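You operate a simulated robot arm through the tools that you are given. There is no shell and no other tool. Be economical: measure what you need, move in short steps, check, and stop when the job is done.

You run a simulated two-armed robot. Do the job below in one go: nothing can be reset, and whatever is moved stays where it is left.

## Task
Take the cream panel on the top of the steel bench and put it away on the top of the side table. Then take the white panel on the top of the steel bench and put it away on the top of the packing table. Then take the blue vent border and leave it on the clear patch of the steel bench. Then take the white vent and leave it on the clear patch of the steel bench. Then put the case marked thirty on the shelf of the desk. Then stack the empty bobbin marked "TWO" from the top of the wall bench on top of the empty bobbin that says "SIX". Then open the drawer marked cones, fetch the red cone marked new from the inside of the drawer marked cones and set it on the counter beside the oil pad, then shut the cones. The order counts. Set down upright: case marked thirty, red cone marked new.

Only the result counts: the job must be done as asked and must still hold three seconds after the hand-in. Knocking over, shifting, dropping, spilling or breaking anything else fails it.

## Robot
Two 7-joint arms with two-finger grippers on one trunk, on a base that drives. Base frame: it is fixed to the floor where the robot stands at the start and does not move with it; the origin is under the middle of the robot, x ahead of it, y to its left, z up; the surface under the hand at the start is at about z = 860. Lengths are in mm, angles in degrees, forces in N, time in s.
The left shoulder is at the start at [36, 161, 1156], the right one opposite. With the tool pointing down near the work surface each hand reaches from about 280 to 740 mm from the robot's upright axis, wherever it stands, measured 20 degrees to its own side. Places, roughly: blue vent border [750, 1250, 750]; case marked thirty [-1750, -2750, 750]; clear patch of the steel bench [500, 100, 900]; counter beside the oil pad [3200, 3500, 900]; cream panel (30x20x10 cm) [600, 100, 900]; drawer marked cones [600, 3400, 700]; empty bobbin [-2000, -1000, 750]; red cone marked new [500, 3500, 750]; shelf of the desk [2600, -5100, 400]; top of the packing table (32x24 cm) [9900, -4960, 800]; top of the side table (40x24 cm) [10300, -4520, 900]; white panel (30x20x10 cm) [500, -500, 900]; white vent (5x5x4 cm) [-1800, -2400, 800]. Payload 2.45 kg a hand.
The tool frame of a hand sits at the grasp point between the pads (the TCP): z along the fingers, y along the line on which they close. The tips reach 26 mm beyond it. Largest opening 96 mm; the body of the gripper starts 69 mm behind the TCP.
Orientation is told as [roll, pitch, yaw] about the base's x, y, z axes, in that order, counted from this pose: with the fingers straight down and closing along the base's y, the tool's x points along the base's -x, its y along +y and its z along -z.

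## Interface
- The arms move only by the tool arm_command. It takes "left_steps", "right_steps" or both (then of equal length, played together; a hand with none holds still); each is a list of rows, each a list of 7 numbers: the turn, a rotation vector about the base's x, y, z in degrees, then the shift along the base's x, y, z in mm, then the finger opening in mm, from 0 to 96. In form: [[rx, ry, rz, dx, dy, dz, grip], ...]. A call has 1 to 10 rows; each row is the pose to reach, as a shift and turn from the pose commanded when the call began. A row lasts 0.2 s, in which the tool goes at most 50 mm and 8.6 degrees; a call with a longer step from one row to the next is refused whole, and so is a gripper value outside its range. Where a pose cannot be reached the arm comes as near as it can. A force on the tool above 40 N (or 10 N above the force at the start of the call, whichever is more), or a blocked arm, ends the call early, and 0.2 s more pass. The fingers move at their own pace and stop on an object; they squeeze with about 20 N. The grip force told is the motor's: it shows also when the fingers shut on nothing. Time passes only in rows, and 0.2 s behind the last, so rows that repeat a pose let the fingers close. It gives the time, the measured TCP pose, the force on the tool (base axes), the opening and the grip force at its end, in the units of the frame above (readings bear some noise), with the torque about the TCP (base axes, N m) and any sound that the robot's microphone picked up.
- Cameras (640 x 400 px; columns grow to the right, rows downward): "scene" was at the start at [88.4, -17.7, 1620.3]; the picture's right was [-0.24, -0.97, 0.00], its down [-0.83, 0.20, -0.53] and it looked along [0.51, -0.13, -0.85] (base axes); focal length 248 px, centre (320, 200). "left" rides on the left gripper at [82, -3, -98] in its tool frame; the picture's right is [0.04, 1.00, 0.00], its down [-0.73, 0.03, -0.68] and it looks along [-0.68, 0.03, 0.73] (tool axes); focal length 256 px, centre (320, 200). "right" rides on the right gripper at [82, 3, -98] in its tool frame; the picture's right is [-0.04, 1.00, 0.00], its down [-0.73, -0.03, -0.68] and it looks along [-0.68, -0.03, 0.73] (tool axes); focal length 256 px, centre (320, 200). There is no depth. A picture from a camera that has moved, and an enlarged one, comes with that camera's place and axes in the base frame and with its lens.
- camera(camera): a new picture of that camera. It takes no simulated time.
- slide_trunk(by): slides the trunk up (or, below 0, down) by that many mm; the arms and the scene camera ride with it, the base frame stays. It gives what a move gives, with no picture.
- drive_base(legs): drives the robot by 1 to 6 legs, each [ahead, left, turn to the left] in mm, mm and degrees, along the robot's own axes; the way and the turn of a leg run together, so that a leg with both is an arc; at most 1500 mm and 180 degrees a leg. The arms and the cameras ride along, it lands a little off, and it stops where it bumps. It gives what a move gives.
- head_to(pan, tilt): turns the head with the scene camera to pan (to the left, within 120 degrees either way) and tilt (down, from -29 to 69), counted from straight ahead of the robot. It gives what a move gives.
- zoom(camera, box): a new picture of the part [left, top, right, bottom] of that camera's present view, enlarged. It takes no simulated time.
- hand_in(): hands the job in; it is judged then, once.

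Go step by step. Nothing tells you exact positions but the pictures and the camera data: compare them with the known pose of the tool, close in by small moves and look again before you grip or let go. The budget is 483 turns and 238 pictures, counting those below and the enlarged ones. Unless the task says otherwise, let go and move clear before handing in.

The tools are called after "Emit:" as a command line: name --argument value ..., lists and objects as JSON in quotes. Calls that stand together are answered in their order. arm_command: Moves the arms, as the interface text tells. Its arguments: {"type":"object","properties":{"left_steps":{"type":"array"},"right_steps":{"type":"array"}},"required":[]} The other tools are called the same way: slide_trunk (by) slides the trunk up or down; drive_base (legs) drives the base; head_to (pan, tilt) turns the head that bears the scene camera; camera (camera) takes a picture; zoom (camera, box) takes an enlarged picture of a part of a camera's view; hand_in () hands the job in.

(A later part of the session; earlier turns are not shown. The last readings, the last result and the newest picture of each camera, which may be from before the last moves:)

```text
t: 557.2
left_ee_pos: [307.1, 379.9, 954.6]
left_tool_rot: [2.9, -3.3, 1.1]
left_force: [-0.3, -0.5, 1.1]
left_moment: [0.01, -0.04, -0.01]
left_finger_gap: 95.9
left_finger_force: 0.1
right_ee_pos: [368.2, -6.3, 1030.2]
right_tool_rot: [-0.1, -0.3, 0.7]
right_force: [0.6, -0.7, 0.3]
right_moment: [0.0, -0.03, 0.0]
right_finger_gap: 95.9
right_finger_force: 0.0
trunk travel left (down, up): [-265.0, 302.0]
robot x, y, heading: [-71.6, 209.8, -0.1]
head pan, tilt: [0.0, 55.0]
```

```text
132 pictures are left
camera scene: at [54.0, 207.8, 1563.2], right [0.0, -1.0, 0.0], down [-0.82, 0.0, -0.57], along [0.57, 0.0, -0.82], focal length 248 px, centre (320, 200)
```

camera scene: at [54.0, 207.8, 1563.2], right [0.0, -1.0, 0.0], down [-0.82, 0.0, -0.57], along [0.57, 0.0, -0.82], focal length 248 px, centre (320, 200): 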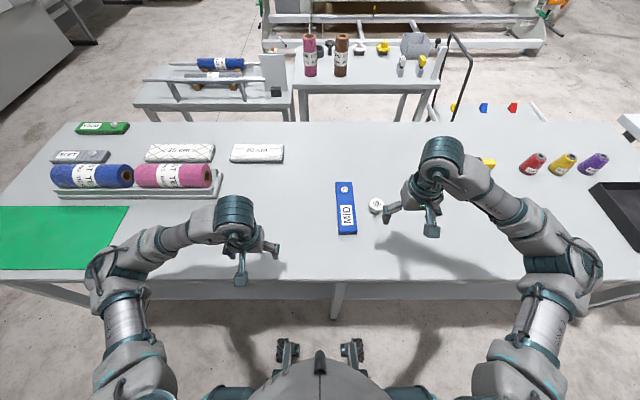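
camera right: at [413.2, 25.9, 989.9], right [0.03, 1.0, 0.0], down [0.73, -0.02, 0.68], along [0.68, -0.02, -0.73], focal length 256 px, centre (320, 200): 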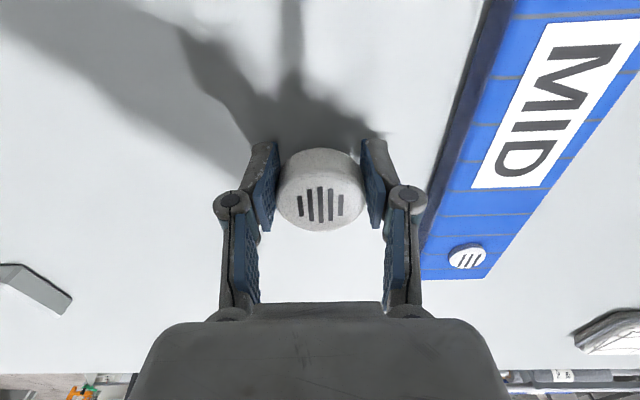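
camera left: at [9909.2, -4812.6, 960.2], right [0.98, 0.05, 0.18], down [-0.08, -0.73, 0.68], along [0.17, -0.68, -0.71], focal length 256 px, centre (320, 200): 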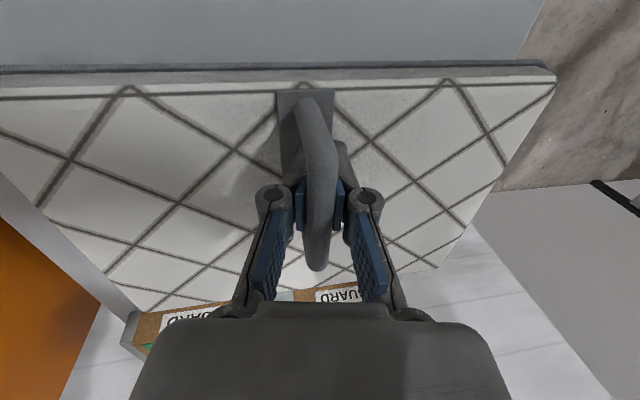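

The vent is placed. Now the case: back to the west bench, and this time I'll grip it with a tilted tool so it can go under the desk onto the shelf.

Emit:
drive_base --legs '[[-520, 0, 0], [0, 0, -90], [1490, 0, 0], [1400, 0, 0], [0, 0, -90], [450, 0, 0]]'

Emit:
head_to --pan 10 --tilt 45

Emit:
camera --camera "scene"

```text
t: 583.7
left_ee_pos: [-1428.8, -2818.2, 954.3]
left_tool_rot: [2.9, -3.3, -179.8]
left_force: [-0.4, -0.3, 0.4]
left_moment: [-0.01, -0.03, -0.02]
left_finger_gap: 95.9
left_finger_force: 0.0
right_ee_pos: [-1485.5, -2431.1, 1030.5]
right_tool_rot: [0.0, -0.2, 179.7]
right_force: [-0.2, 0.1, 1.1]
right_moment: [0.01, -0.02, -0.01]
right_finger_gap: 96.0
right_finger_force: 0.0
trunk travel left (down, up): [-265.0, 302.0]
robot x, y, heading: [-1046.2, -2654.5, 179.2]
head pan, tilt: [0.0, 55.0]
```

```text
t: 584.4
left_ee_pos: [-1424.7, -2818.7, 956.1]
left_tool_rot: [2.6, -3.5, -179.8]
left_force: [-0.1, -0.1, 0.0]
left_moment: [0.0, -0.01, 0.0]
left_finger_gap: 95.9
left_finger_force: 0.1
right_ee_pos: [-1482.9, -2431.6, 1031.5]
right_tool_rot: [-0.1, -0.4, 179.6]
right_force: [0.0, -0.7, -0.7]
right_moment: [0.0, 0.0, -0.02]
right_finger_gap: 95.9
right_finger_force: 0.1
trunk travel left (down, up): [-265.0, 302.0]
robot x, y, heading: [-1045.7, -2653.8, 179.0]
head pan, tilt: [10.0, 45.0]
```

```text
131 pictures are left
camera scene: at [-1184.1, -2667.2, 1576.3], right [-0.16, 0.99, 0.0], down [0.7, 0.11, -0.7], along [-0.69, -0.11, -0.71], focal length 248 px, centre (320, 200)
```

scene: 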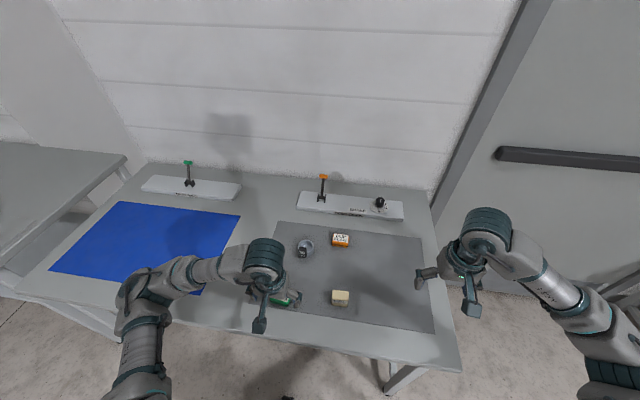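

Emit:
zoom --camera "scene" --box '[240, 200, 400, 320]'

```text
3.33 times, centred on (320, 260) of scene
camera zoom: at [-1184.1, -2667.2, 1576.3], right [-0.16, 0.99, 0.0], down [0.7, 0.11, -0.7], along [-0.69, -0.11, -0.71], focal length 827 px, centre (320, 0)
```

zoom: 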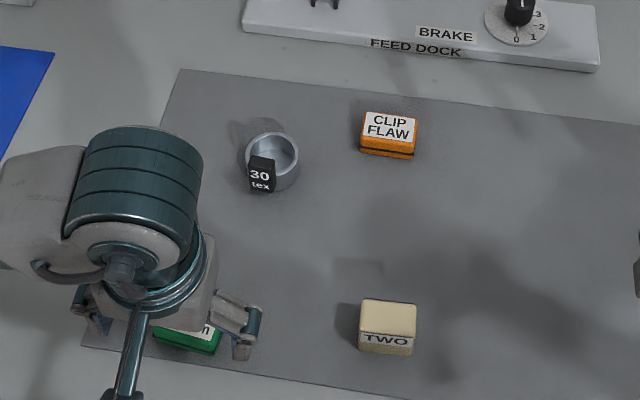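

Emit:
arm_command --left_steps '[[0.5, 8, 0, -25, 4, 20, 96], [1, 16, 0, -50, 8, 20, 96], [1.5, 24, 0, -80, 12, 10, 96], [2, 32, 0, -110, 16, 0, 96], [2.4, 40, 0, -140, 18, -20, 96], [2.6, 46.5, 0, -165, 20, -50, 96], [2.6, 46.5, 0, -165, 20, -50, 96]]'

Emit:
camera --camera "left"

Emit:
zoom --camera "scene" --box '[220, 200, 400, 340]'

```text
t: 586.0
left_ee_pos: [-1591.0, -2799.2, 906.4]
left_tool_rot: [-1.0, -49.9, -177.8]
left_force: [-0.5, 0.0, 0.2]
left_moment: [-0.01, -0.01, -0.01]
left_finger_gap: 96.0
left_finger_force: 0.1
right_ee_pos: [-1482.2, -2431.3, 1033.0]
right_tool_rot: [0.0, -0.5, 179.6]
right_force: [1.7, 0.0, 0.3]
right_moment: [0.01, 0.01, -0.03]
right_finger_gap: 95.9
right_finger_force: 0.0
trunk travel left (down, up): [-265.0, 302.0]
robot x, y, heading: [-1050.4, -2651.2, 179.2]
head pan, tilt: [10.0, 45.0]
```

```text
129 pictures are left
camera left: at [-1463.9, -2791.4, 906.6], right [0.05, -1.0, -0.04], down [0.05, -0.04, 1.0], along [-1.0, -0.05, 0.05], focal length 256 px, centre (320, 200)
```

left: 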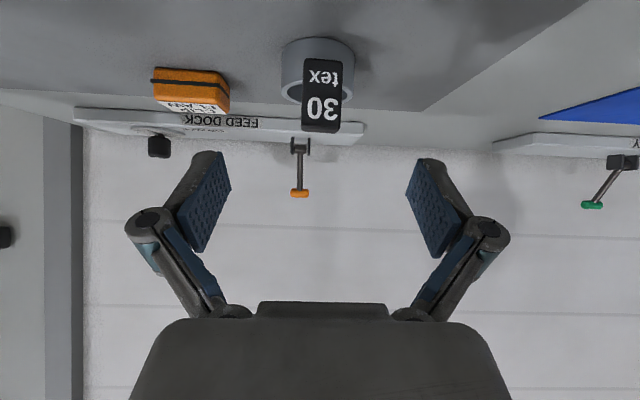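

```text
2.86 times, centred on (310, 270) of scene
camera zoom: at [-1183.8, -2667.3, 1576.5], right [-0.16, 0.99, 0.0], down [0.7, 0.11, -0.7], along [-0.7, -0.11, -0.71], focal length 709 px, centre (349, 0)
```

zoom: 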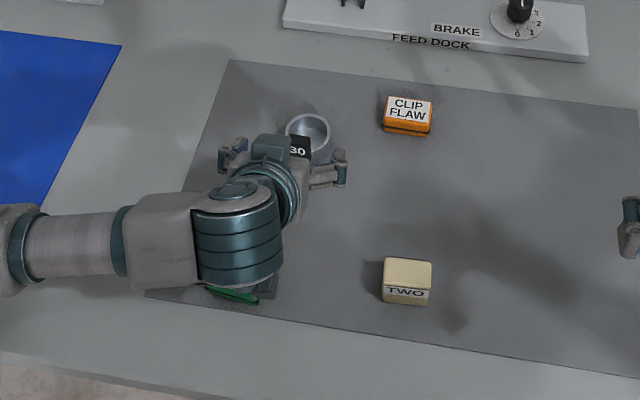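

Emit:
arm_command --left_steps '[[0, 0, 0, -22, 0, -20, 96], [0, 0, 0, -44, -1, -40, 96], [0, 0, 0, -66, -1, -60, 96], [0, 0, 0, -80, -1, -70, 96], [0, 0, 0, -84, -1, -75, 96]]'

Emit:
camera --camera "left"

Emit:
zoom --camera "scene" --box '[220, 200, 400, 340]'

```text
t: 587.2
left_ee_pos: [-1675.6, -2799.4, 830.8]
left_tool_rot: [-1.1, -49.8, -178.1]
left_force: [-0.9, 0.4, 0.0]
left_moment: [0.0, 0.01, 0.01]
left_finger_gap: 96.1
left_finger_force: 0.1
right_ee_pos: [-1483.9, -2430.1, 1032.2]
right_tool_rot: [0.0, -0.4, 179.8]
right_force: [0.8, -0.5, 0.3]
right_moment: [0.0, -0.02, 0.02]
right_finger_gap: 95.9
right_finger_force: 0.1
trunk travel left (down, up): [-265.0, 302.0]
robot x, y, heading: [-1048.8, -2653.0, 178.9]
head pan, tilt: [10.0, 45.0]
```

```text
127 pictures are left
camera left: at [-1547.7, -2791.9, 831.5], right [0.05, -1.0, -0.04], down [0.05, -0.04, 1.0], along [-1.0, -0.05, 0.04], focal length 256 px, centre (320, 200)
```

left: 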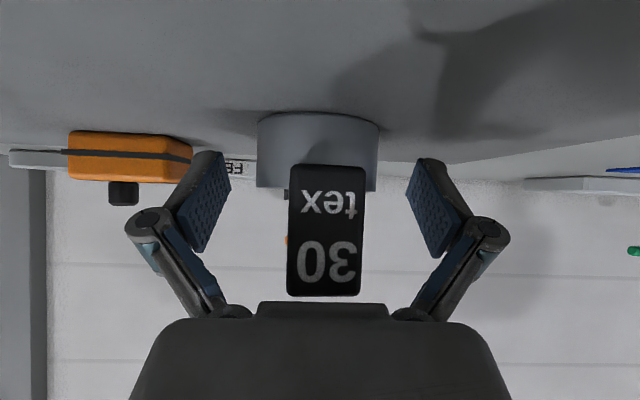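

```text
2.86 times, centred on (310, 270) of scene
camera zoom: at [-1184.7, -2667.0, 1576.4], right [-0.16, 0.99, 0.0], down [0.7, 0.11, -0.7], along [-0.69, -0.11, -0.71], focal length 709 px, centre (349, 0)
```

zoom: 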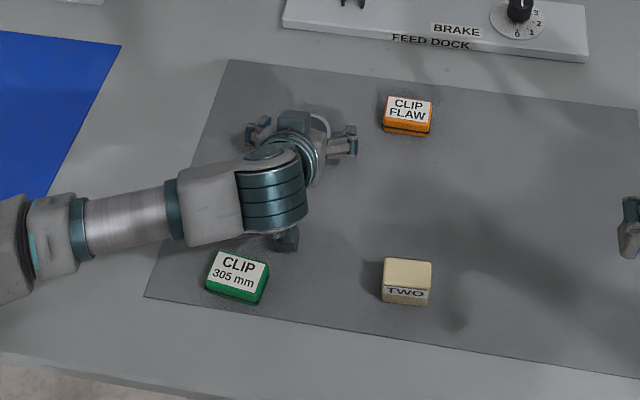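

Emit:
arm_command --left_steps '[[0, 0, 0, 0, 0, -2, 80], [0, 0, 0, 0, 0, -2, 60], [0, 0, 0, 0, 0, -2, 40], [0, 0, 0, 0, 0, -2, 40]]'

Emit:
camera --camera "left"

```text
t: 588.2
left_ee_pos: [-1673.5, -2798.9, 827.8]
left_tool_rot: [-1.1, -49.9, -178.0]
left_force: [-0.4, 0.6, 1.1]
left_moment: [0.02, -0.02, -0.01]
left_finger_gap: 58.4
left_finger_force: 19.7
right_ee_pos: [-1483.0, -2429.6, 1030.6]
right_tool_rot: [0.0, -0.4, 179.9]
right_force: [0.7, -0.4, 0.2]
right_moment: [0.0, 0.03, 0.01]
right_finger_gap: 95.9
right_finger_force: 0.0
trunk travel left (down, up): [-265.0, 302.0]
robot x, y, heading: [-1048.1, -2652.2, 179.1]
head pan, tilt: [10.0, 45.0]
```

```text
125 pictures are left
camera left: at [-1547.5, -2791.7, 829.6], right [0.05, -1.0, -0.04], down [0.05, -0.04, 1.0], along [-1.0, -0.05, 0.04], focal length 256 px, centre (320, 200)
```

left: 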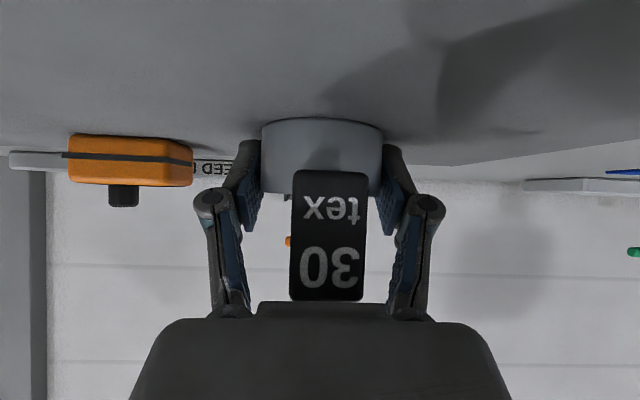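

Gripped at 58 mm. I'll lift it.

Emit:
arm_command --left_steps '[[0, 0, 0, 0, 0, 10, 40], [0, 0, 0, 0, 0, 30, 40], [0, 0, 0, 20, 0, 70, 40], [0, 0, 0, 50, 0, 110, 40], [0, 0, 0, 80, 0, 145, 40]]'

Emit:
camera --camera "left"

Emit:
zoom --camera "scene" --box '[220, 180, 400, 320]'

```text
t: 589.4
left_ee_pos: [-1594.2, -2798.8, 973.1]
left_tool_rot: [-0.9, -49.8, -178.0]
left_force: [0.4, 0.3, -0.9]
left_moment: [0.03, 0.0, 0.0]
left_finger_gap: 58.2
left_finger_force: 19.7
right_ee_pos: [-1482.2, -2430.3, 1031.6]
right_tool_rot: [0.1, -0.5, 179.8]
right_force: [0.3, -0.3, 0.5]
right_moment: [-0.03, 0.04, 0.01]
right_finger_gap: 96.0
right_finger_force: 0.1
trunk travel left (down, up): [-265.0, 302.0]
robot x, y, heading: [-1044.1, -2651.7, 179.1]
head pan, tilt: [10.0, 45.0]
```

```text
124 pictures are left
camera left: at [-1467.5, -2791.8, 974.5], right [0.05, -1.0, -0.04], down [0.05, -0.04, 1.0], along [-1.0, -0.05, 0.04], focal length 256 px, centre (320, 200)
```

left: 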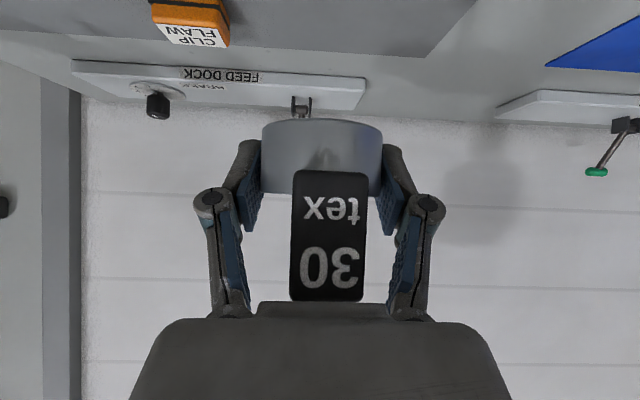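

```text
2.86 times, centred on (310, 250) of scene
camera zoom: at [-1183.2, -2667.1, 1576.5], right [-0.16, 0.99, 0.0], down [0.7, 0.11, -0.7], along [-0.7, -0.11, -0.71], focal length 709 px, centre (349, 57)
```

zoom: 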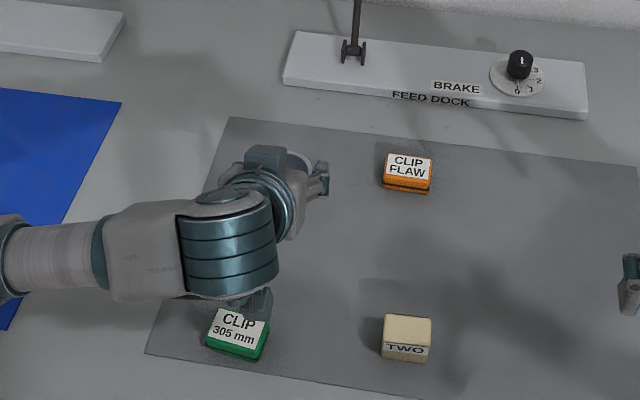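

Emit:
arm_command --left_steps '[[0, 0, 0, 45, 0, 0, 40], [0, 0, 0, 90, 0, 0, 40], [0, 0, 0, 135, 0, 0, 40], [0, 0, 0, 160, 0, 0, 40]]'

Emit:
drive_base --legs '[[-480, 0, 0], [0, 0, 91], [1490, 0, 0], [110, 0, 0], [0, 0, 90], [1450, 0, 0]]'

Emit:
head_to --pan -40 --tilt 25

Emit:
camera --camera "scene"

```text
t: 590.4
left_ee_pos: [-1490.6, -2773.2, 977.6]
left_tool_rot: [-0.7, -49.8, -177.9]
left_force: [-0.4, 0.2, -0.2]
left_moment: [-0.01, -0.02, 0.0]
left_finger_gap: 58.4
left_finger_force: 20.8
left hand out of reach, approached as far as the arm can: row 3, 4
right_ee_pos: [-1483.5, -2430.0, 1030.6]
right_tool_rot: [0.0, -0.3, 179.7]
right_force: [0.5, 0.6, -0.4]
right_moment: [-0.03, 0.03, 0.02]
right_finger_gap: 95.9
right_finger_force: 0.0
trunk travel left (down, up): [-265.0, 302.0]
robot x, y, heading: [-1047.5, -2654.0, 179.3]
head pan, tilt: [10.0, 45.0]
```

```text
t: 615.6
left_ee_pos: [1326.0, -4111.7, 979.4]
left_tool_rot: [-0.9, -49.8, 3.7]
left_force: [-0.2, 0.7, -1.2]
left_moment: [0.0, 0.0, -0.01]
left_finger_gap: 58.4
left_finger_force: 20.1
right_ee_pos: [1330.0, -4454.8, 1032.0]
right_tool_rot: [0.0, -0.4, 1.4]
right_force: [-0.2, -0.2, 0.3]
right_moment: [-0.01, 0.0, 0.03]
right_finger_gap: 95.8
right_finger_force: 0.1
trunk travel left (down, up): [-265.0, 302.0]
robot x, y, heading: [884.2, -4243.9, 0.8]
head pan, tilt: [10.0, 45.0]
```

```text
t: 616.8
left_ee_pos: [1324.4, -4110.5, 980.0]
left_tool_rot: [-1.0, -50.0, 3.6]
left_force: [-0.8, 0.9, -1.3]
left_moment: [-0.02, -0.06, 0.04]
left_finger_gap: 58.3
left_finger_force: 19.9
right_ee_pos: [1326.7, -4455.2, 1032.0]
right_tool_rot: [-0.1, -0.6, 1.4]
right_force: [-0.2, 0.5, 0.0]
right_moment: [0.0, -0.01, 0.03]
right_finger_gap: 96.1
right_finger_force: 0.1
trunk travel left (down, up): [-265.0, 302.0]
robot x, y, heading: [888.5, -4239.0, 0.9]
head pan, tilt: [-40.0, 25.0]
```

```text
122 pictures are left
camera scene: at [1014.1, -4303.5, 1607.0], right [-0.63, -0.78, 0.0], down [-0.33, 0.27, -0.9], along [0.7, -0.57, -0.43], focal length 248 px, centre (320, 200)
```

scene: 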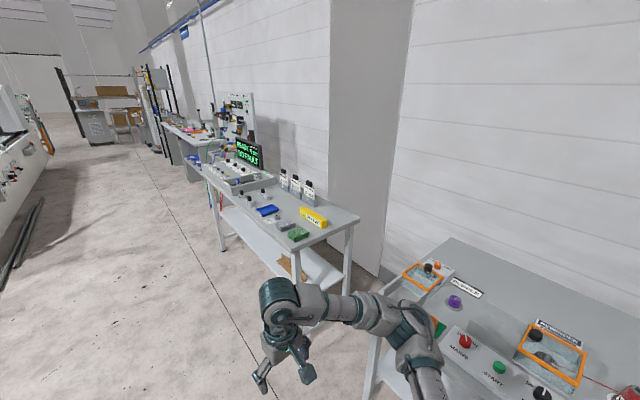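

Emit:
drive_base --legs '[[1480, 0, -0.9], [60, 0, 0], [0, 0, -90]]'

Emit:
slide_trunk --by -150

Emit:
head_to --pan 0 --tilt 35

Emit:
camera --camera "scene"

Emit:
camera --camera "left"

```text
t: 628.5
left_ee_pos: [2540.2, -4682.6, 980.4]
left_tool_rot: [-1.0, -50.0, -87.4]
left_force: [-0.2, -0.2, -0.6]
left_moment: [0.01, 0.02, 0.05]
left_finger_gap: 58.0
left_finger_force: 19.9
right_ee_pos: [2196.3, -4680.7, 1032.6]
right_tool_rot: [0.0, -0.6, -89.7]
right_force: [0.1, -0.1, 0.2]
right_moment: [0.03, 0.02, 0.01]
right_finger_gap: 95.9
right_finger_force: 0.0
trunk travel left (down, up): [-265.0, 302.0]
robot x, y, heading: [2418.3, -4244.7, -90.4]
head pan, tilt: [-40.0, 25.0]
```

```text
t: 630.2
left_ee_pos: [2540.9, -4689.9, 743.2]
left_tool_rot: [-0.1, -37.3, -87.9]
left_force: [-0.6, -0.2, -0.8]
left_moment: [-0.01, -0.02, -0.01]
left_finger_gap: 58.0
left_finger_force: 19.9
right_ee_pos: [2196.2, -4676.6, 884.8]
right_tool_rot: [0.0, -0.9, -89.6]
right_force: [0.3, -0.4, 0.3]
right_moment: [-0.03, 0.02, 0.0]
right_finger_gap: 96.0
right_finger_force: 0.1
trunk travel left (down, up): [-115.0, 452.0]
robot x, y, heading: [2415.0, -4242.1, -90.4]
head pan, tilt: [-40.0, 25.0]
```

```text
t: 631.3
left_ee_pos: [2540.9, -4690.4, 742.2]
left_tool_rot: [-0.2, -37.2, -87.9]
left_force: [0.6, -0.7, 0.6]
left_moment: [-0.03, 0.02, 0.01]
left_finger_gap: 58.0
left_finger_force: 20.3
right_ee_pos: [2195.3, -4677.3, 884.1]
right_tool_rot: [-0.1, -0.8, -89.7]
right_force: [0.2, 0.3, 0.5]
right_moment: [0.01, 0.02, 0.01]
right_finger_gap: 95.9
right_finger_force: 0.1
trunk travel left (down, up): [-115.0, 452.0]
robot x, y, heading: [2418.0, -4248.9, -90.1]
head pan, tilt: [0.0, 35.0]
```

```text
121 pictures are left
camera scene: at [2413.0, -4532.4, 1423.6], right [-1.0, 0.0, 0.0], down [0.0, 0.58, -0.82], along [0.0, -0.82, -0.58], focal length 248 px, centre (320, 200)
```

scene: 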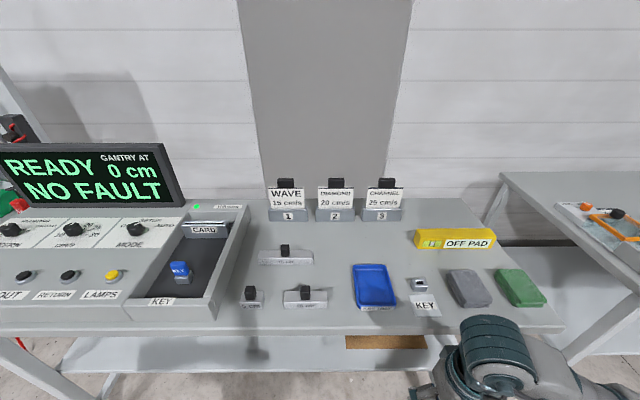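

```text
120 pictures are left
camera left: at [2532.4, -4564.8, 770.6], right [1.0, 0.07, -0.03], down [0.04, -0.17, 0.98], along [0.06, -0.98, -0.17], focal length 256 px, centre (320, 200)
```

left: 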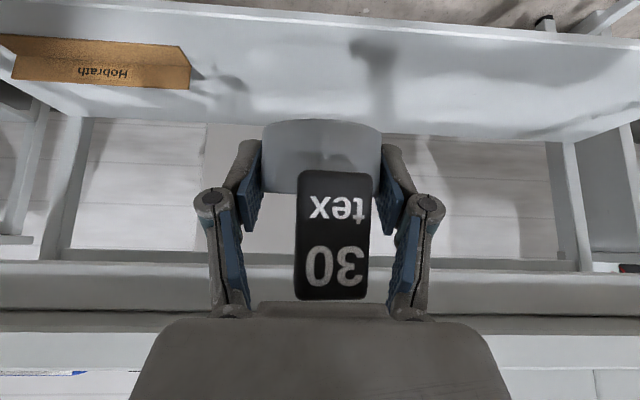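

The trunk leans forward as it lowers, and the cup tipped 13° with the hand. The shelf (z≈400) is visible and free around x 2580. I'll lower the left hand in front of the desk, restore the tilt, and move the right hand up and back.

Emit:
arm_command --left_steps '[[-3, 0, 0, 0, 0, -30, 40], [-6, 0, 0, 0, 0, -65, 40], [-9, 0, 0, 0, 0, -100, 40], [-12, 0, 0, 0, 0, -135, 40], [-13, 0, 0, 0, 0, -170, 40], [-13, 0, 0, 0, 0, -205, 40], [-13, 0, 0, 0, 0, -230, 40]]' --right_steps '[[0, 0, 0, 0, 20, 20, 96], [0, 0, 0, 0, 40, 40, 96], [0, 0, 0, 0, 60, 60, 96], [0, 0, 0, 0, 80, 80, 96], [0, 0, 0, 0, 100, 100, 96], [0, 0, 0, 0, 110, 120, 96], [0, 0, 0, 0, 120, 140, 96]]'

Emit:
camera --camera "left"

Emit:
camera --camera "scene"

```text
t: 632.9
left_ee_pos: [2506.8, -4693.9, 532.4]
left_tool_rot: [-0.2, -49.9, -87.3]
left_force: [0.7, -0.4, -1.6]
left_moment: [-0.02, -0.01, 0.01]
left_finger_gap: 58.3
left_finger_force: 19.4
left hand out of reach, approached as far as the arm can: row 1, 5, 6, 7
right_ee_pos: [2198.3, -4556.7, 1026.0]
right_tool_rot: [-0.1, -0.7, -89.8]
right_force: [0.1, -0.4, -0.6]
right_moment: [0.0, -0.01, 0.0]
right_finger_gap: 95.8
right_finger_force: 0.0
trunk travel left (down, up): [-115.0, 452.0]
robot x, y, heading: [2417.3, -4248.1, -90.2]
head pan, tilt: [0.0, 35.0]
```

```text
119 pictures are left
camera left: at [2497.8, -4565.7, 532.1], right [1.0, 0.07, -0.03], down [0.03, 0.05, 1.0], along [0.07, -1.0, 0.04], focal length 256 px, centre (320, 200)
```

left: 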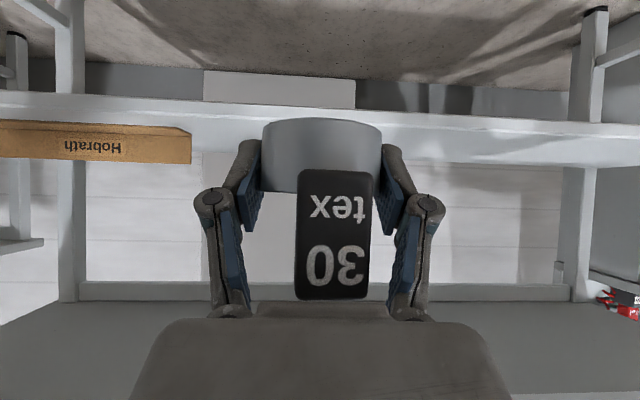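

```text
118 pictures are left
camera scene: at [2415.1, -4531.4, 1423.8], right [-1.0, 0.0, 0.0], down [0.0, 0.58, -0.82], along [0.0, -0.82, -0.58], focal length 248 px, centre (320, 200)
```

scene: 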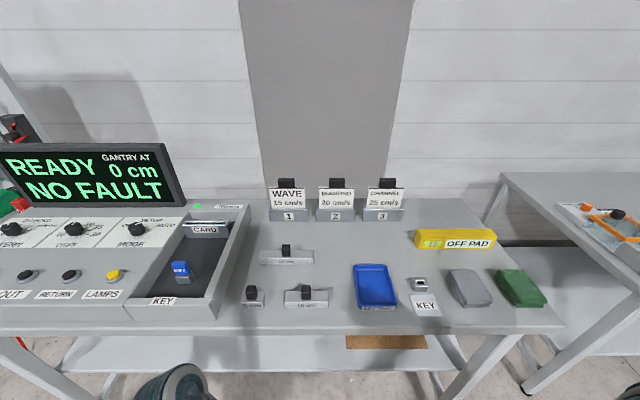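

The shelf top is at about z 450, y -4890…-5290. I'll drive forward 200, keeping the cup between the shelf and the desktop.

Emit:
drive_base --legs '[[190, 0, 0]]'

Emit:
camera --camera "left"

Emit:
camera --camera "scene"

```text
t: 634.4
left_ee_pos: [2587.5, -4804.9, 506.6]
left_tool_rot: [-5.2, -44.3, -75.8]
left_force: [-3.6, -0.7, 6.4]
left_moment: [0.43, -0.24, 0.27]
left_finger_gap: 58.1
left_finger_force: 20.1
right_ee_pos: [2318.0, -4716.2, 1026.4]
right_tool_rot: [-4.9, 0.5, -85.0]
right_force: [0.0, 3.0, -0.2]
right_moment: [-0.25, 0.07, 0.04]
right_finger_gap: 95.8
right_finger_force: 0.1
trunk travel left (down, up): [-115.0, 452.0]
robot x, y, heading: [2425.4, -4369.4, -85.3]
head pan, tilt: [0.0, 35.0]
stopped in leg 1: the robot was blocked; the commanded pose is now the measured one
```

```text
117 pictures are left
camera left: at [2560.2, -4679.7, 519.0], right [0.97, 0.21, -0.09], down [0.1, -0.03, 0.99], along [0.21, -0.98, -0.05], focal length 256 px, centre (320, 200)
```

left: 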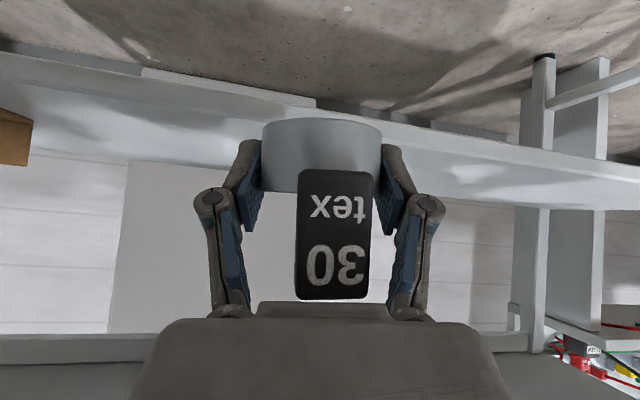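

```text
116 pictures are left
camera scene: at [2445.8, -4637.3, 1428.8], right [-1.0, -0.08, 0.0], down [-0.05, 0.56, -0.82], along [0.07, -0.82, -0.57], focal length 248 px, centre (320, 200)
```

scene: 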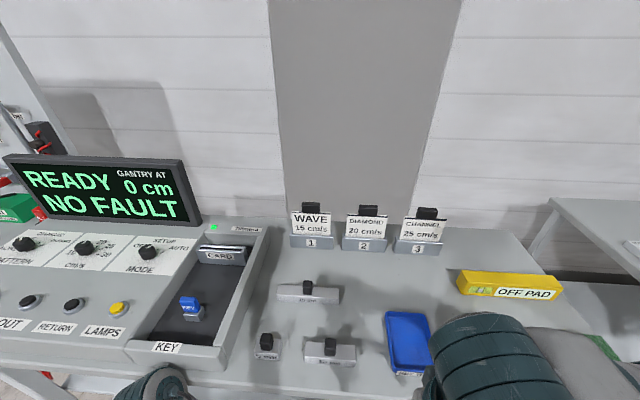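

The left elbow probably met the desk edge. I'll back off and extend the arm instead.

Emit:
drive_base --legs '[[-130, 0, 0], [0, 0, -5]]'

Emit:
camera --camera "left"

Emit:
head_to --pan 35 --tilt 60

Emit:
camera --camera "scene"

```text
t: 636.2
left_ee_pos: [2532.1, -4693.5, 502.4]
left_tool_rot: [-4.3, -44.8, -83.4]
left_force: [-0.1, -0.2, 0.2]
left_moment: [-0.04, 0.0, -0.06]
left_finger_gap: 58.3
left_finger_force: 20.2
right_ee_pos: [2263.5, -4583.8, 1022.0]
right_tool_rot: [-4.0, 0.9, -90.1]
right_force: [1.2, -0.2, -0.5]
right_moment: [-0.03, 0.08, 0.0]
right_finger_gap: 96.0
right_finger_force: 0.0
trunk travel left (down, up): [-115.0, 452.0]
robot x, y, heading: [2409.8, -4243.9, -90.6]
head pan, tilt: [0.0, 35.0]
```

```text
115 pictures are left
camera left: at [2520.1, -4565.2, 513.0], right [0.99, 0.09, -0.08], down [0.09, -0.04, 1.0], along [0.09, -1.0, -0.04], focal length 256 px, centre (320, 200)
```

left: 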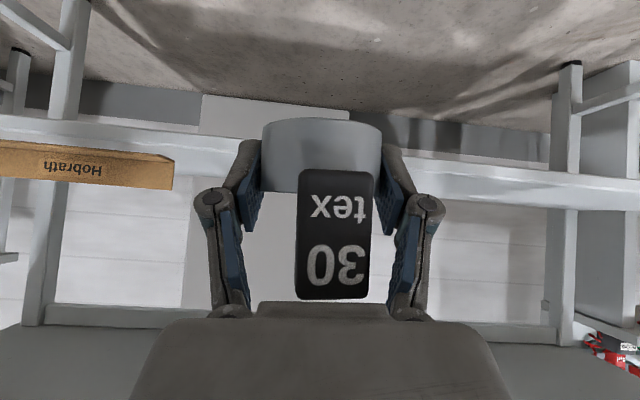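

```text
t: 637.2
left_ee_pos: [2519.6, -4690.3, 505.9]
left_tool_rot: [-2.5, -45.1, -84.4]
left_force: [-0.5, 0.7, 0.0]
left_moment: [-0.05, -0.01, 0.02]
left_finger_gap: 58.0
left_finger_force: 20.2
right_ee_pos: [2241.1, -4578.9, 1021.0]
right_tool_rot: [-2.9, 0.6, -90.2]
right_force: [0.3, -0.6, 0.3]
right_moment: [0.02, -0.04, 0.0]
right_finger_gap: 96.1
right_finger_force: 0.1
trunk travel left (down, up): [-115.0, 452.0]
robot x, y, heading: [2412.1, -4246.7, -90.4]
head pan, tilt: [35.0, 60.0]
```

```text
114 pictures are left
camera scene: at [2442.4, -4500.4, 1389.6], right [-0.82, -0.57, -0.01], down [-0.49, 0.72, -0.5], along [0.29, -0.41, -0.87], focal length 248 px, centre (320, 200)
```

scene: 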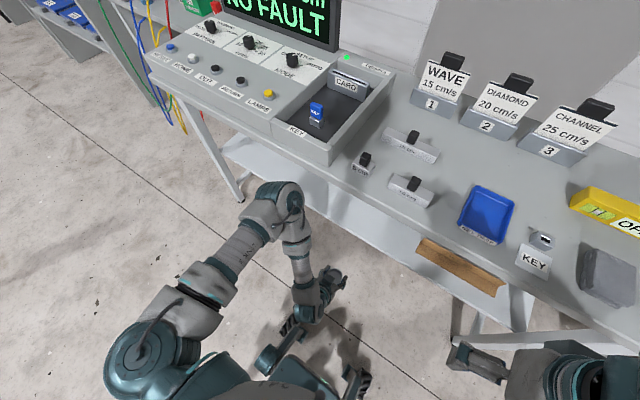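

Emit:
arm_command --left_steps '[[-2.5, 0, 0, 5, -30, 20, 40], [-5, 0, 0, 10, -65, 35, 40], [-5, 0, 0, 15, -100, 35, 40], [-5, 0, 0, 20, -140, 35, 40], [-5, 0, 0, 25, -180, 35, 40], [-5, 0, 0, 30, -220, 35, 40]]'

Emit:
camera --camera "left"

Emit:
camera --camera "scene"

```text
t: 638.6
left_ee_pos: [2559.4, -4912.0, 538.1]
left_tool_rot: [-4.3, -50.0, -83.2]
left_force: [0.1, -0.2, -0.4]
left_moment: [-0.01, 0.01, -0.02]
left_finger_gap: 57.8
left_finger_force: 19.6
left hand out of reach, approached as far as the arm can: row 1, 2, 3, 4
right_ee_pos: [2255.1, -4580.6, 1023.4]
right_tool_rot: [-3.5, 0.7, -90.1]
right_force: [0.5, -1.2, -0.1]
right_moment: [-0.01, 0.02, 0.02]
right_finger_gap: 96.0
right_finger_force: 0.0
trunk travel left (down, up): [-115.0, 452.0]
robot x, y, heading: [2416.9, -4244.5, -90.3]
head pan, tilt: [35.0, 60.0]
```

```text
113 pictures are left
camera left: at [2547.5, -4783.1, 538.9], right [0.99, 0.09, -0.08], down [0.08, 0.05, 1.0], along [0.09, -0.99, 0.05], focal length 256 px, centre (320, 200)
```

left: 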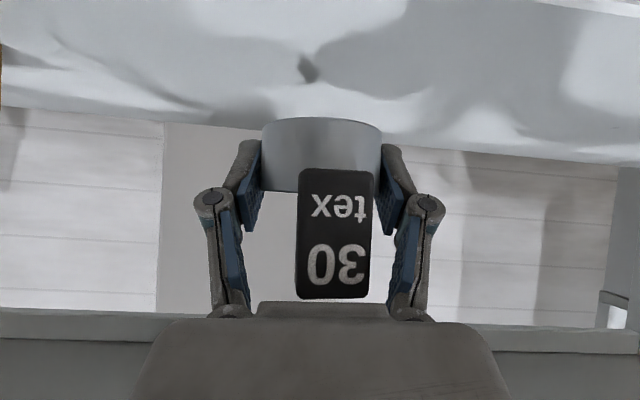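

```text
112 pictures are left
camera scene: at [2456.8, -4501.8, 1388.9], right [-0.82, -0.57, 0.0], down [-0.49, 0.72, -0.49], along [0.28, -0.41, -0.87], focal length 248 px, centre (320, 200)
```

scene: 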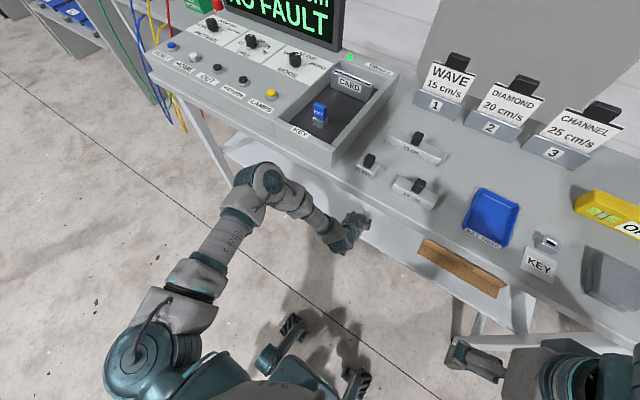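

Emit:
arm_command --left_steps '[[0.1, -0.7, 0.8, 0, -35, 0, 40], [0.2, -1.4, 1.6, 0, -70, 0, 40], [0.3, -2.1, 2.5, 0, -105, 0, 40], [0.3, -2.1, 2.5, 0, -140, -5, 40]]'

Emit:
camera --camera "left"

Emit:
camera --camera "scene"

```text
t: 639.6
left_ee_pos: [2554.7, -5051.5, 534.0]
left_tool_rot: [-0.7, -50.0, -83.7]
left_force: [0.6, -1.0, -0.8]
left_moment: [-0.04, 0.0, 0.02]
left_finger_gap: 58.0
left_finger_force: 20.2
right_ee_pos: [2246.7, -4580.6, 1022.0]
right_tool_rot: [-3.2, 0.8, -90.1]
right_force: [-0.5, 0.9, -0.1]
right_moment: [0.02, 0.0, 0.01]
right_finger_gap: 96.2
right_finger_force: 0.2
trunk travel left (down, up): [-115.0, 452.0]
robot x, y, heading: [2414.7, -4247.5, -90.7]
head pan, tilt: [35.0, 60.0]
```

```text
111 pictures are left
camera left: at [2537.6, -4924.3, 534.8], right [0.99, 0.13, -0.04], down [0.03, 0.05, 1.0], along [0.13, -0.99, 0.05], focal length 256 px, centre (320, 200)
```

left: 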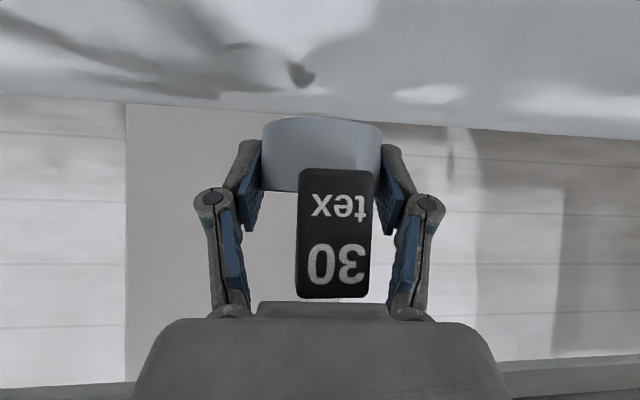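

```text
110 pictures are left
camera scene: at [2447.6, -4502.5, 1389.0], right [-0.82, -0.57, 0.0], down [-0.49, 0.72, -0.5], along [0.28, -0.41, -0.87], focal length 248 px, centre (320, 200)
```

scene: 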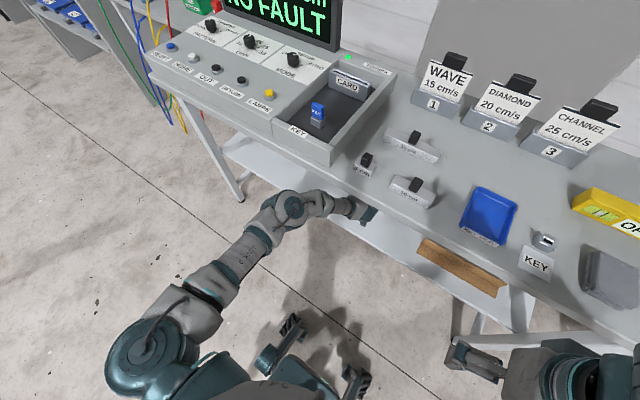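

Emit:
arm_command --left_steps '[[0, 0, 0, 0, -5, -15, 40], [0, 0, 0, 0, -5, -30, 40], [0, 0, 0, 0, -5, -40, 40], [0, 0, 0, 0, -5, -48, 40]]'

Emit:
camera --camera "left"

```text
t: 640.6
left_ee_pos: [2554.4, -5058.3, 484.3]
left_tool_rot: [-0.6, -50.0, -83.7]
left_force: [1.0, 0.0, -0.4]
left_moment: [-0.03, 0.03, -0.02]
left_finger_gap: 58.3
left_finger_force: 20.2
right_ee_pos: [2245.8, -4580.5, 1022.0]
right_tool_rot: [-3.3, 0.7, -90.2]
right_force: [-0.2, -0.5, -0.5]
right_moment: [0.01, -0.01, 0.0]
right_finger_gap: 96.0
right_finger_force: 0.2
trunk travel left (down, up): [-115.0, 452.0]
robot x, y, heading: [2416.5, -4248.6, -90.5]
head pan, tilt: [35.0, 60.0]
```

```text
109 pictures are left
camera left: at [2536.0, -4930.2, 485.4], right [0.99, 0.13, -0.04], down [0.03, 0.05, 1.0], along [0.13, -0.99, 0.05], focal length 256 px, centre (320, 200)
```

left: 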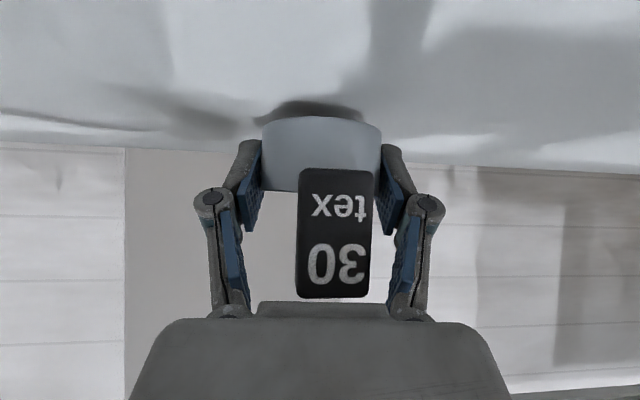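

Emit:
arm_command --left_steps '[[0, 0, 0, 0, 0, -4, 40], [0, 0, 0, 0, 0, -8, 40]]'

Emit:
arm_command --left_steps '[[0, 0, 0, 0, 0, -3, 40], [0, 0, 0, 0, 0, -6, 40]]'

```text
t: 641.2
left_ee_pos: [2554.3, -5058.8, 477.6]
left_tool_rot: [-0.5, -50.0, -83.5]
left_force: [0.5, -0.7, 0.4]
left_moment: [-0.04, -0.02, 0.01]
left_finger_gap: 58.1
left_finger_force: 19.9
right_ee_pos: [2248.0, -4580.6, 1022.8]
right_tool_rot: [-3.2, 0.6, -90.2]
right_force: [0.6, 0.0, 0.3]
right_moment: [0.03, 0.0, 0.01]
right_finger_gap: 96.0
right_finger_force: 0.0
trunk travel left (down, up): [-115.0, 452.0]
robot x, y, heading: [2413.1, -4247.5, -90.4]
head pan, tilt: [35.0, 60.0]
```

```text
t: 641.8
left_ee_pos: [2554.4, -5059.8, 474.6]
left_tool_rot: [-0.5, -50.4, -83.7]
left_force: [-1.2, -3.9, 12.6]
left_moment: [0.01, 0.06, 0.1]
left_finger_gap: 58.2
left_finger_force: 19.6
right_ee_pos: [2247.1, -4578.0, 1022.5]
right_tool_rot: [-3.2, 0.6, -90.0]
right_force: [-0.1, 0.2, 0.3]
right_moment: [0.01, -0.03, -0.01]
right_finger_gap: 96.1
right_finger_force: 0.1
trunk travel left (down, up): [-115.0, 452.0]
robot x, y, heading: [2412.7, -4246.9, -90.3]
head pan, tilt: [35.0, 60.0]
```

Contact. I'll release and withdraw along the tool axis.

Emit:
arm_command --left_steps '[[0, 0, 0, 0, 0, 1, 70], [0, 0, 0, 0, 0, 2, 95], [0, 0, 0, 0, 0, 2, 96], [0, 0, 0, 0, 25, 20, 96], [0, 0, 0, 0, 55, 40, 96], [0, 0, 0, 0, 90, 55, 96], [0, 0, 0, 0, 125, 60, 96]]'

Emit:
camera --camera "left"

```text
t: 643.4
left_ee_pos: [2554.6, -4931.9, 532.7]
left_tool_rot: [-0.8, -50.1, -83.5]
left_force: [1.0, 0.3, 0.4]
left_moment: [-0.04, 0.0, 0.0]
left_finger_gap: 96.0
left_finger_force: 0.0
right_ee_pos: [2248.8, -4580.0, 1021.9]
right_tool_rot: [-3.3, 0.6, -90.1]
right_force: [-0.2, -0.6, 0.1]
right_moment: [-0.01, 0.01, 0.03]
right_finger_gap: 96.0
right_finger_force: 0.2
trunk travel left (down, up): [-115.0, 452.0]
robot x, y, heading: [2414.8, -4247.0, -90.8]
head pan, tilt: [35.0, 60.0]
```

```text
108 pictures are left
camera left: at [2537.3, -4802.9, 533.5], right [0.99, 0.13, -0.04], down [0.03, 0.05, 1.0], along [0.13, -0.99, 0.05], focal length 256 px, centre (320, 200)
```

left: 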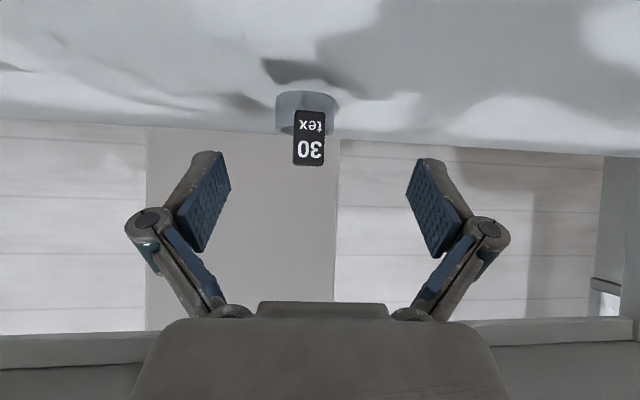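

The case stands upright on the shelf. I'll back out straight.

Emit:
drive_base --legs '[[-330, 0, 0]]'

Emit:
slide_trunk --by 150

Emit:
arm_command --left_steps '[[8, 0, 0, 0, 0, 40, 96], [16, 0, 0, 0, 0, 80, 96], [24, 0, 0, 0, 0, 120, 96], [32, 0, 0, 0, 0, 160, 96], [40, 0, 0, 0, 10, 200, 96], [48, 0, -3, 0, 20, 230, 96], [50, 0, -6, 0, 30, 260, 96]]'

Emit:
camera --camera "scene"

```text
t: 645.6
left_ee_pos: [2556.0, -4599.9, 533.5]
left_tool_rot: [-0.6, -50.2, -83.8]
left_force: [0.0, -1.0, 0.2]
left_moment: [-0.03, 0.0, -0.02]
left_finger_gap: 96.0
left_finger_force: 0.0
right_ee_pos: [2250.0, -4248.5, 1022.3]
right_tool_rot: [-3.3, 0.6, -90.4]
right_force: [0.3, 0.6, 0.3]
right_moment: [-0.03, 0.03, 0.01]
right_finger_gap: 96.3
right_finger_force: 0.0
trunk travel left (down, up): [-115.0, 452.0]
robot x, y, heading: [2419.2, -3914.0, -90.7]
head pan, tilt: [35.0, 60.0]
```

```text
t: 647.4
left_ee_pos: [2554.4, -4598.8, 684.2]
left_tool_rot: [-0.7, -50.2, -83.8]
left_force: [0.8, -0.2, 0.4]
left_moment: [-0.04, -0.01, 0.03]
left_finger_gap: 95.9
left_finger_force: 0.2
right_ee_pos: [2249.9, -4244.7, 1172.5]
right_tool_rot: [-3.2, 0.5, -90.4]
right_force: [0.6, -0.9, 0.4]
right_moment: [0.02, 0.0, 0.0]
right_finger_gap: 96.2
right_finger_force: 0.1
trunk travel left (down, up): [-265.0, 302.0]
robot x, y, heading: [2418.1, -3917.5, -90.9]
head pan, tilt: [35.0, 60.0]
```

```text
t: 649.0
left_ee_pos: [2554.2, -4568.9, 947.5]
left_tool_rot: [1.6, -0.4, -91.3]
left_force: [0.4, 0.8, 0.2]
left_moment: [-0.01, -0.03, -0.02]
left_finger_gap: 96.2
left_finger_force: 0.0
right_ee_pos: [2250.4, -4243.2, 1174.3]
right_tool_rot: [-3.2, 0.3, -90.4]
right_force: [-0.4, 1.1, 0.4]
right_moment: [-0.03, 0.03, 0.0]
right_finger_gap: 96.2
right_finger_force: 0.1
trunk travel left (down, up): [-265.0, 302.0]
robot x, y, heading: [2416.8, -3914.6, -90.4]
head pan, tilt: [35.0, 60.0]
```

```text
107 pictures are left
camera scene: at [2452.3, -4027.9, 1557.1], right [-0.83, -0.56, 0.0], down [-0.49, 0.72, -0.5], along [0.28, -0.41, -0.87], focal length 248 px, centre (320, 200)
```

scene: 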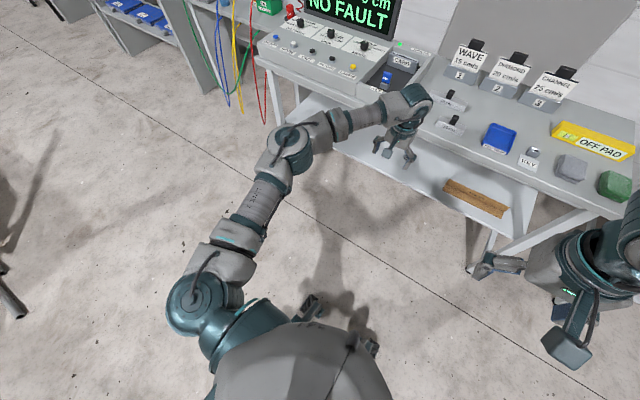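

Next are the bobbins. I'll drive back west, then north to the wall bench near (-2000,-1000).

Emit:
drive_base --legs '[[0, 0, -90], [200, 330, 0], [1500, 0, 0], [1300, 0, 0], [0, 0, -90], [1490, 0, 0]]'

Emit:
drive_base --legs '[[1490, 0, 0], [270, 0, 0], [0, 0, 90]]'

Emit:
head_to --pan 0 --tilt 35

Emit:
camera --camera "scene"

```text
t: 679.1
left_ee_pos: [-639.7, -2055.8, 946.2]
left_tool_rot: [1.6, -0.4, 86.8]
left_force: [0.4, 0.1, 0.6]
left_moment: [0.0, -0.01, 0.01]
left_finger_gap: 96.2
left_finger_force: 0.0
right_ee_pos: [-344.7, -2391.0, 1173.4]
right_tool_rot: [-3.2, 0.5, 87.8]
right_force: [0.2, -0.6, -1.0]
right_moment: [0.0, 0.01, -0.01]
right_finger_gap: 95.9
right_finger_force: 0.2
trunk travel left (down, up): [-265.0, 302.0]
robot x, y, heading: [-522.9, -2713.1, 87.5]
head pan, tilt: [35.0, 60.0]
```

```text
t: 691.8
left_ee_pos: [-1097.9, -1092.2, 949.3]
left_tool_rot: [1.7, -0.6, 177.8]
left_force: [-0.7, -0.3, -0.2]
left_moment: [-0.04, -0.01, 0.0]
left_finger_gap: 96.2
left_finger_force: 0.1
right_ee_pos: [-766.5, -793.8, 1175.5]
right_tool_rot: [-3.2, 0.1, 178.7]
right_force: [0.1, -0.4, -0.4]
right_moment: [0.03, -0.02, -0.01]
right_finger_gap: 96.0
right_finger_force: 0.1
trunk travel left (down, up): [-265.0, 302.0]
robot x, y, heading: [-447.1, -966.6, 178.1]
head pan, tilt: [35.0, 60.0]
```

```text
t: 692.8
left_ee_pos: [-1096.1, -1091.5, 952.0]
left_tool_rot: [1.6, -0.8, 177.6]
left_force: [-0.6, -1.1, 0.4]
left_moment: [-0.02, 0.0, -0.06]
left_finger_gap: 96.2
left_finger_force: 0.1
right_ee_pos: [-761.3, -794.9, 1176.8]
right_tool_rot: [-3.2, -0.1, 178.6]
right_force: [-1.0, 0.8, -0.6]
right_moment: [-0.01, 0.02, 0.01]
right_finger_gap: 95.9
right_finger_force: 0.1
trunk travel left (down, up): [-265.0, 302.0]
robot x, y, heading: [-447.7, -963.7, 178.1]
head pan, tilt: [0.0, 35.0]
```

```text
106 pictures are left
camera scene: at [-591.9, -963.5, 1591.0], right [0.03, 1.0, 0.0], down [0.58, -0.02, -0.82], along [-0.82, 0.02, -0.58], focal length 248 px, centre (320, 200)
```

scene: 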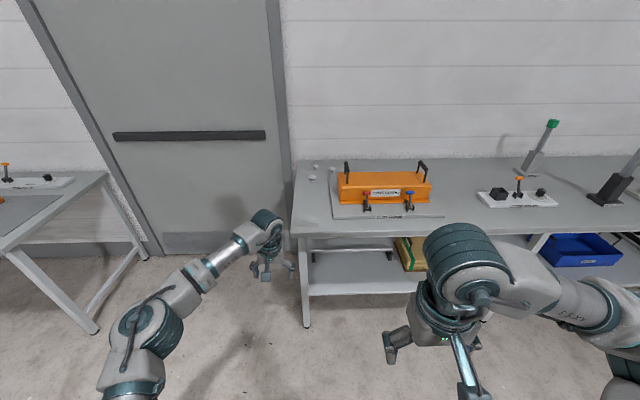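

Emit:
zoom --camera "scene" --box '[280, 140, 460, 240]'

```text
3.56 times, centred on (370, 190) of scene
camera zoom: at [-591.9, -963.5, 1591.0], right [0.03, 1.0, 0.0], down [0.58, -0.02, -0.82], along [-0.82, 0.02, -0.58], focal length 882 px, centre (142, 236)
```

zoom: 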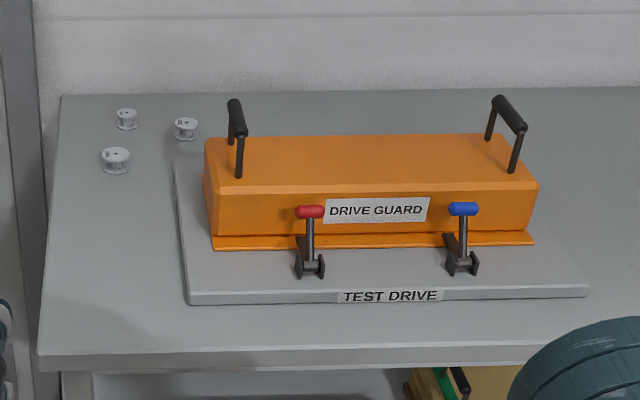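

Three small bobbins stand at the back-left corner of the wall bench near (-2000,-950), too deep to reach from the front. I'll approach from the door side, angled.

Emit:
drive_base --legs '[[200, 515, 1.9], [1010, 0, 0], [0, 0, -42]]'

Emit:
head_to --pan -10 --tilt 50

Emit:
camera --camera "scene"

```text
t: 699.3
left_ee_pos: [-2013.6, -1623.4, 954.8]
left_tool_rot: [2.1, 0.9, 179.6]
left_force: [-0.8, 0.4, 0.3]
left_moment: [0.0, 0.01, 0.0]
left_finger_gap: 95.9
left_finger_force: 0.1
right_ee_pos: [-1700.1, -1315.9, 1177.2]
right_tool_rot: [-3.1, -0.1, -179.6]
right_force: [0.9, 0.6, -0.5]
right_moment: [-0.04, 0.02, -0.01]
right_finger_gap: 96.1
right_finger_force: 0.2
trunk travel left (down, up): [-265.0, 302.0]
robot x, y, heading: [-1386.1, -1481.5, -179.9]
head pan, tilt: [0.0, 35.0]
stopped in leg 2: the force on the tool passed its limit at 266 N (the readings are from after the stop); the commanded pose is now the measured one
```

```text
t: 700.1
left_ee_pos: [-2015.7, -1626.6, 955.4]
left_tool_rot: [1.9, 0.9, 179.6]
left_force: [0.2, -0.3, 0.6]
left_moment: [-0.02, 0.01, -0.01]
left_finger_gap: 95.9
left_finger_force: 0.1
right_ee_pos: [-1699.8, -1319.1, 1178.0]
right_tool_rot: [-3.3, -0.4, -179.7]
right_force: [-0.5, 0.0, 0.1]
right_moment: [-0.03, -0.02, 0.01]
right_finger_gap: 96.2
right_finger_force: 0.0
trunk travel left (down, up): [-265.0, 302.0]
robot x, y, heading: [-1386.9, -1478.0, -179.7]
head pan, tilt: [-10.0, 50.0]
```

```text
104 pictures are left
camera scene: at [-1518.3, -1465.9, 1569.5], right [0.17, 0.99, 0.0], down [0.76, -0.13, -0.64], along [-0.63, 0.11, -0.77], focal length 248 px, centre (320, 200)
```

scene: 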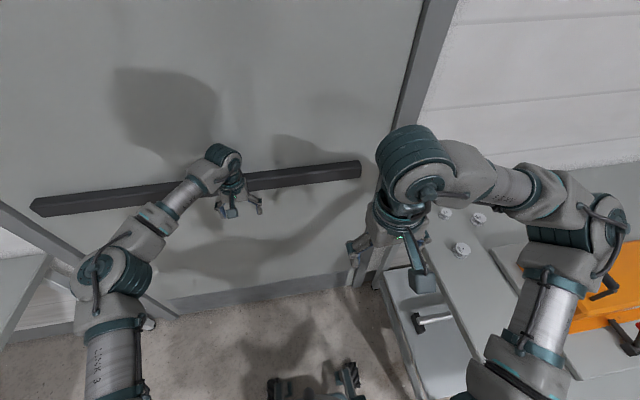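

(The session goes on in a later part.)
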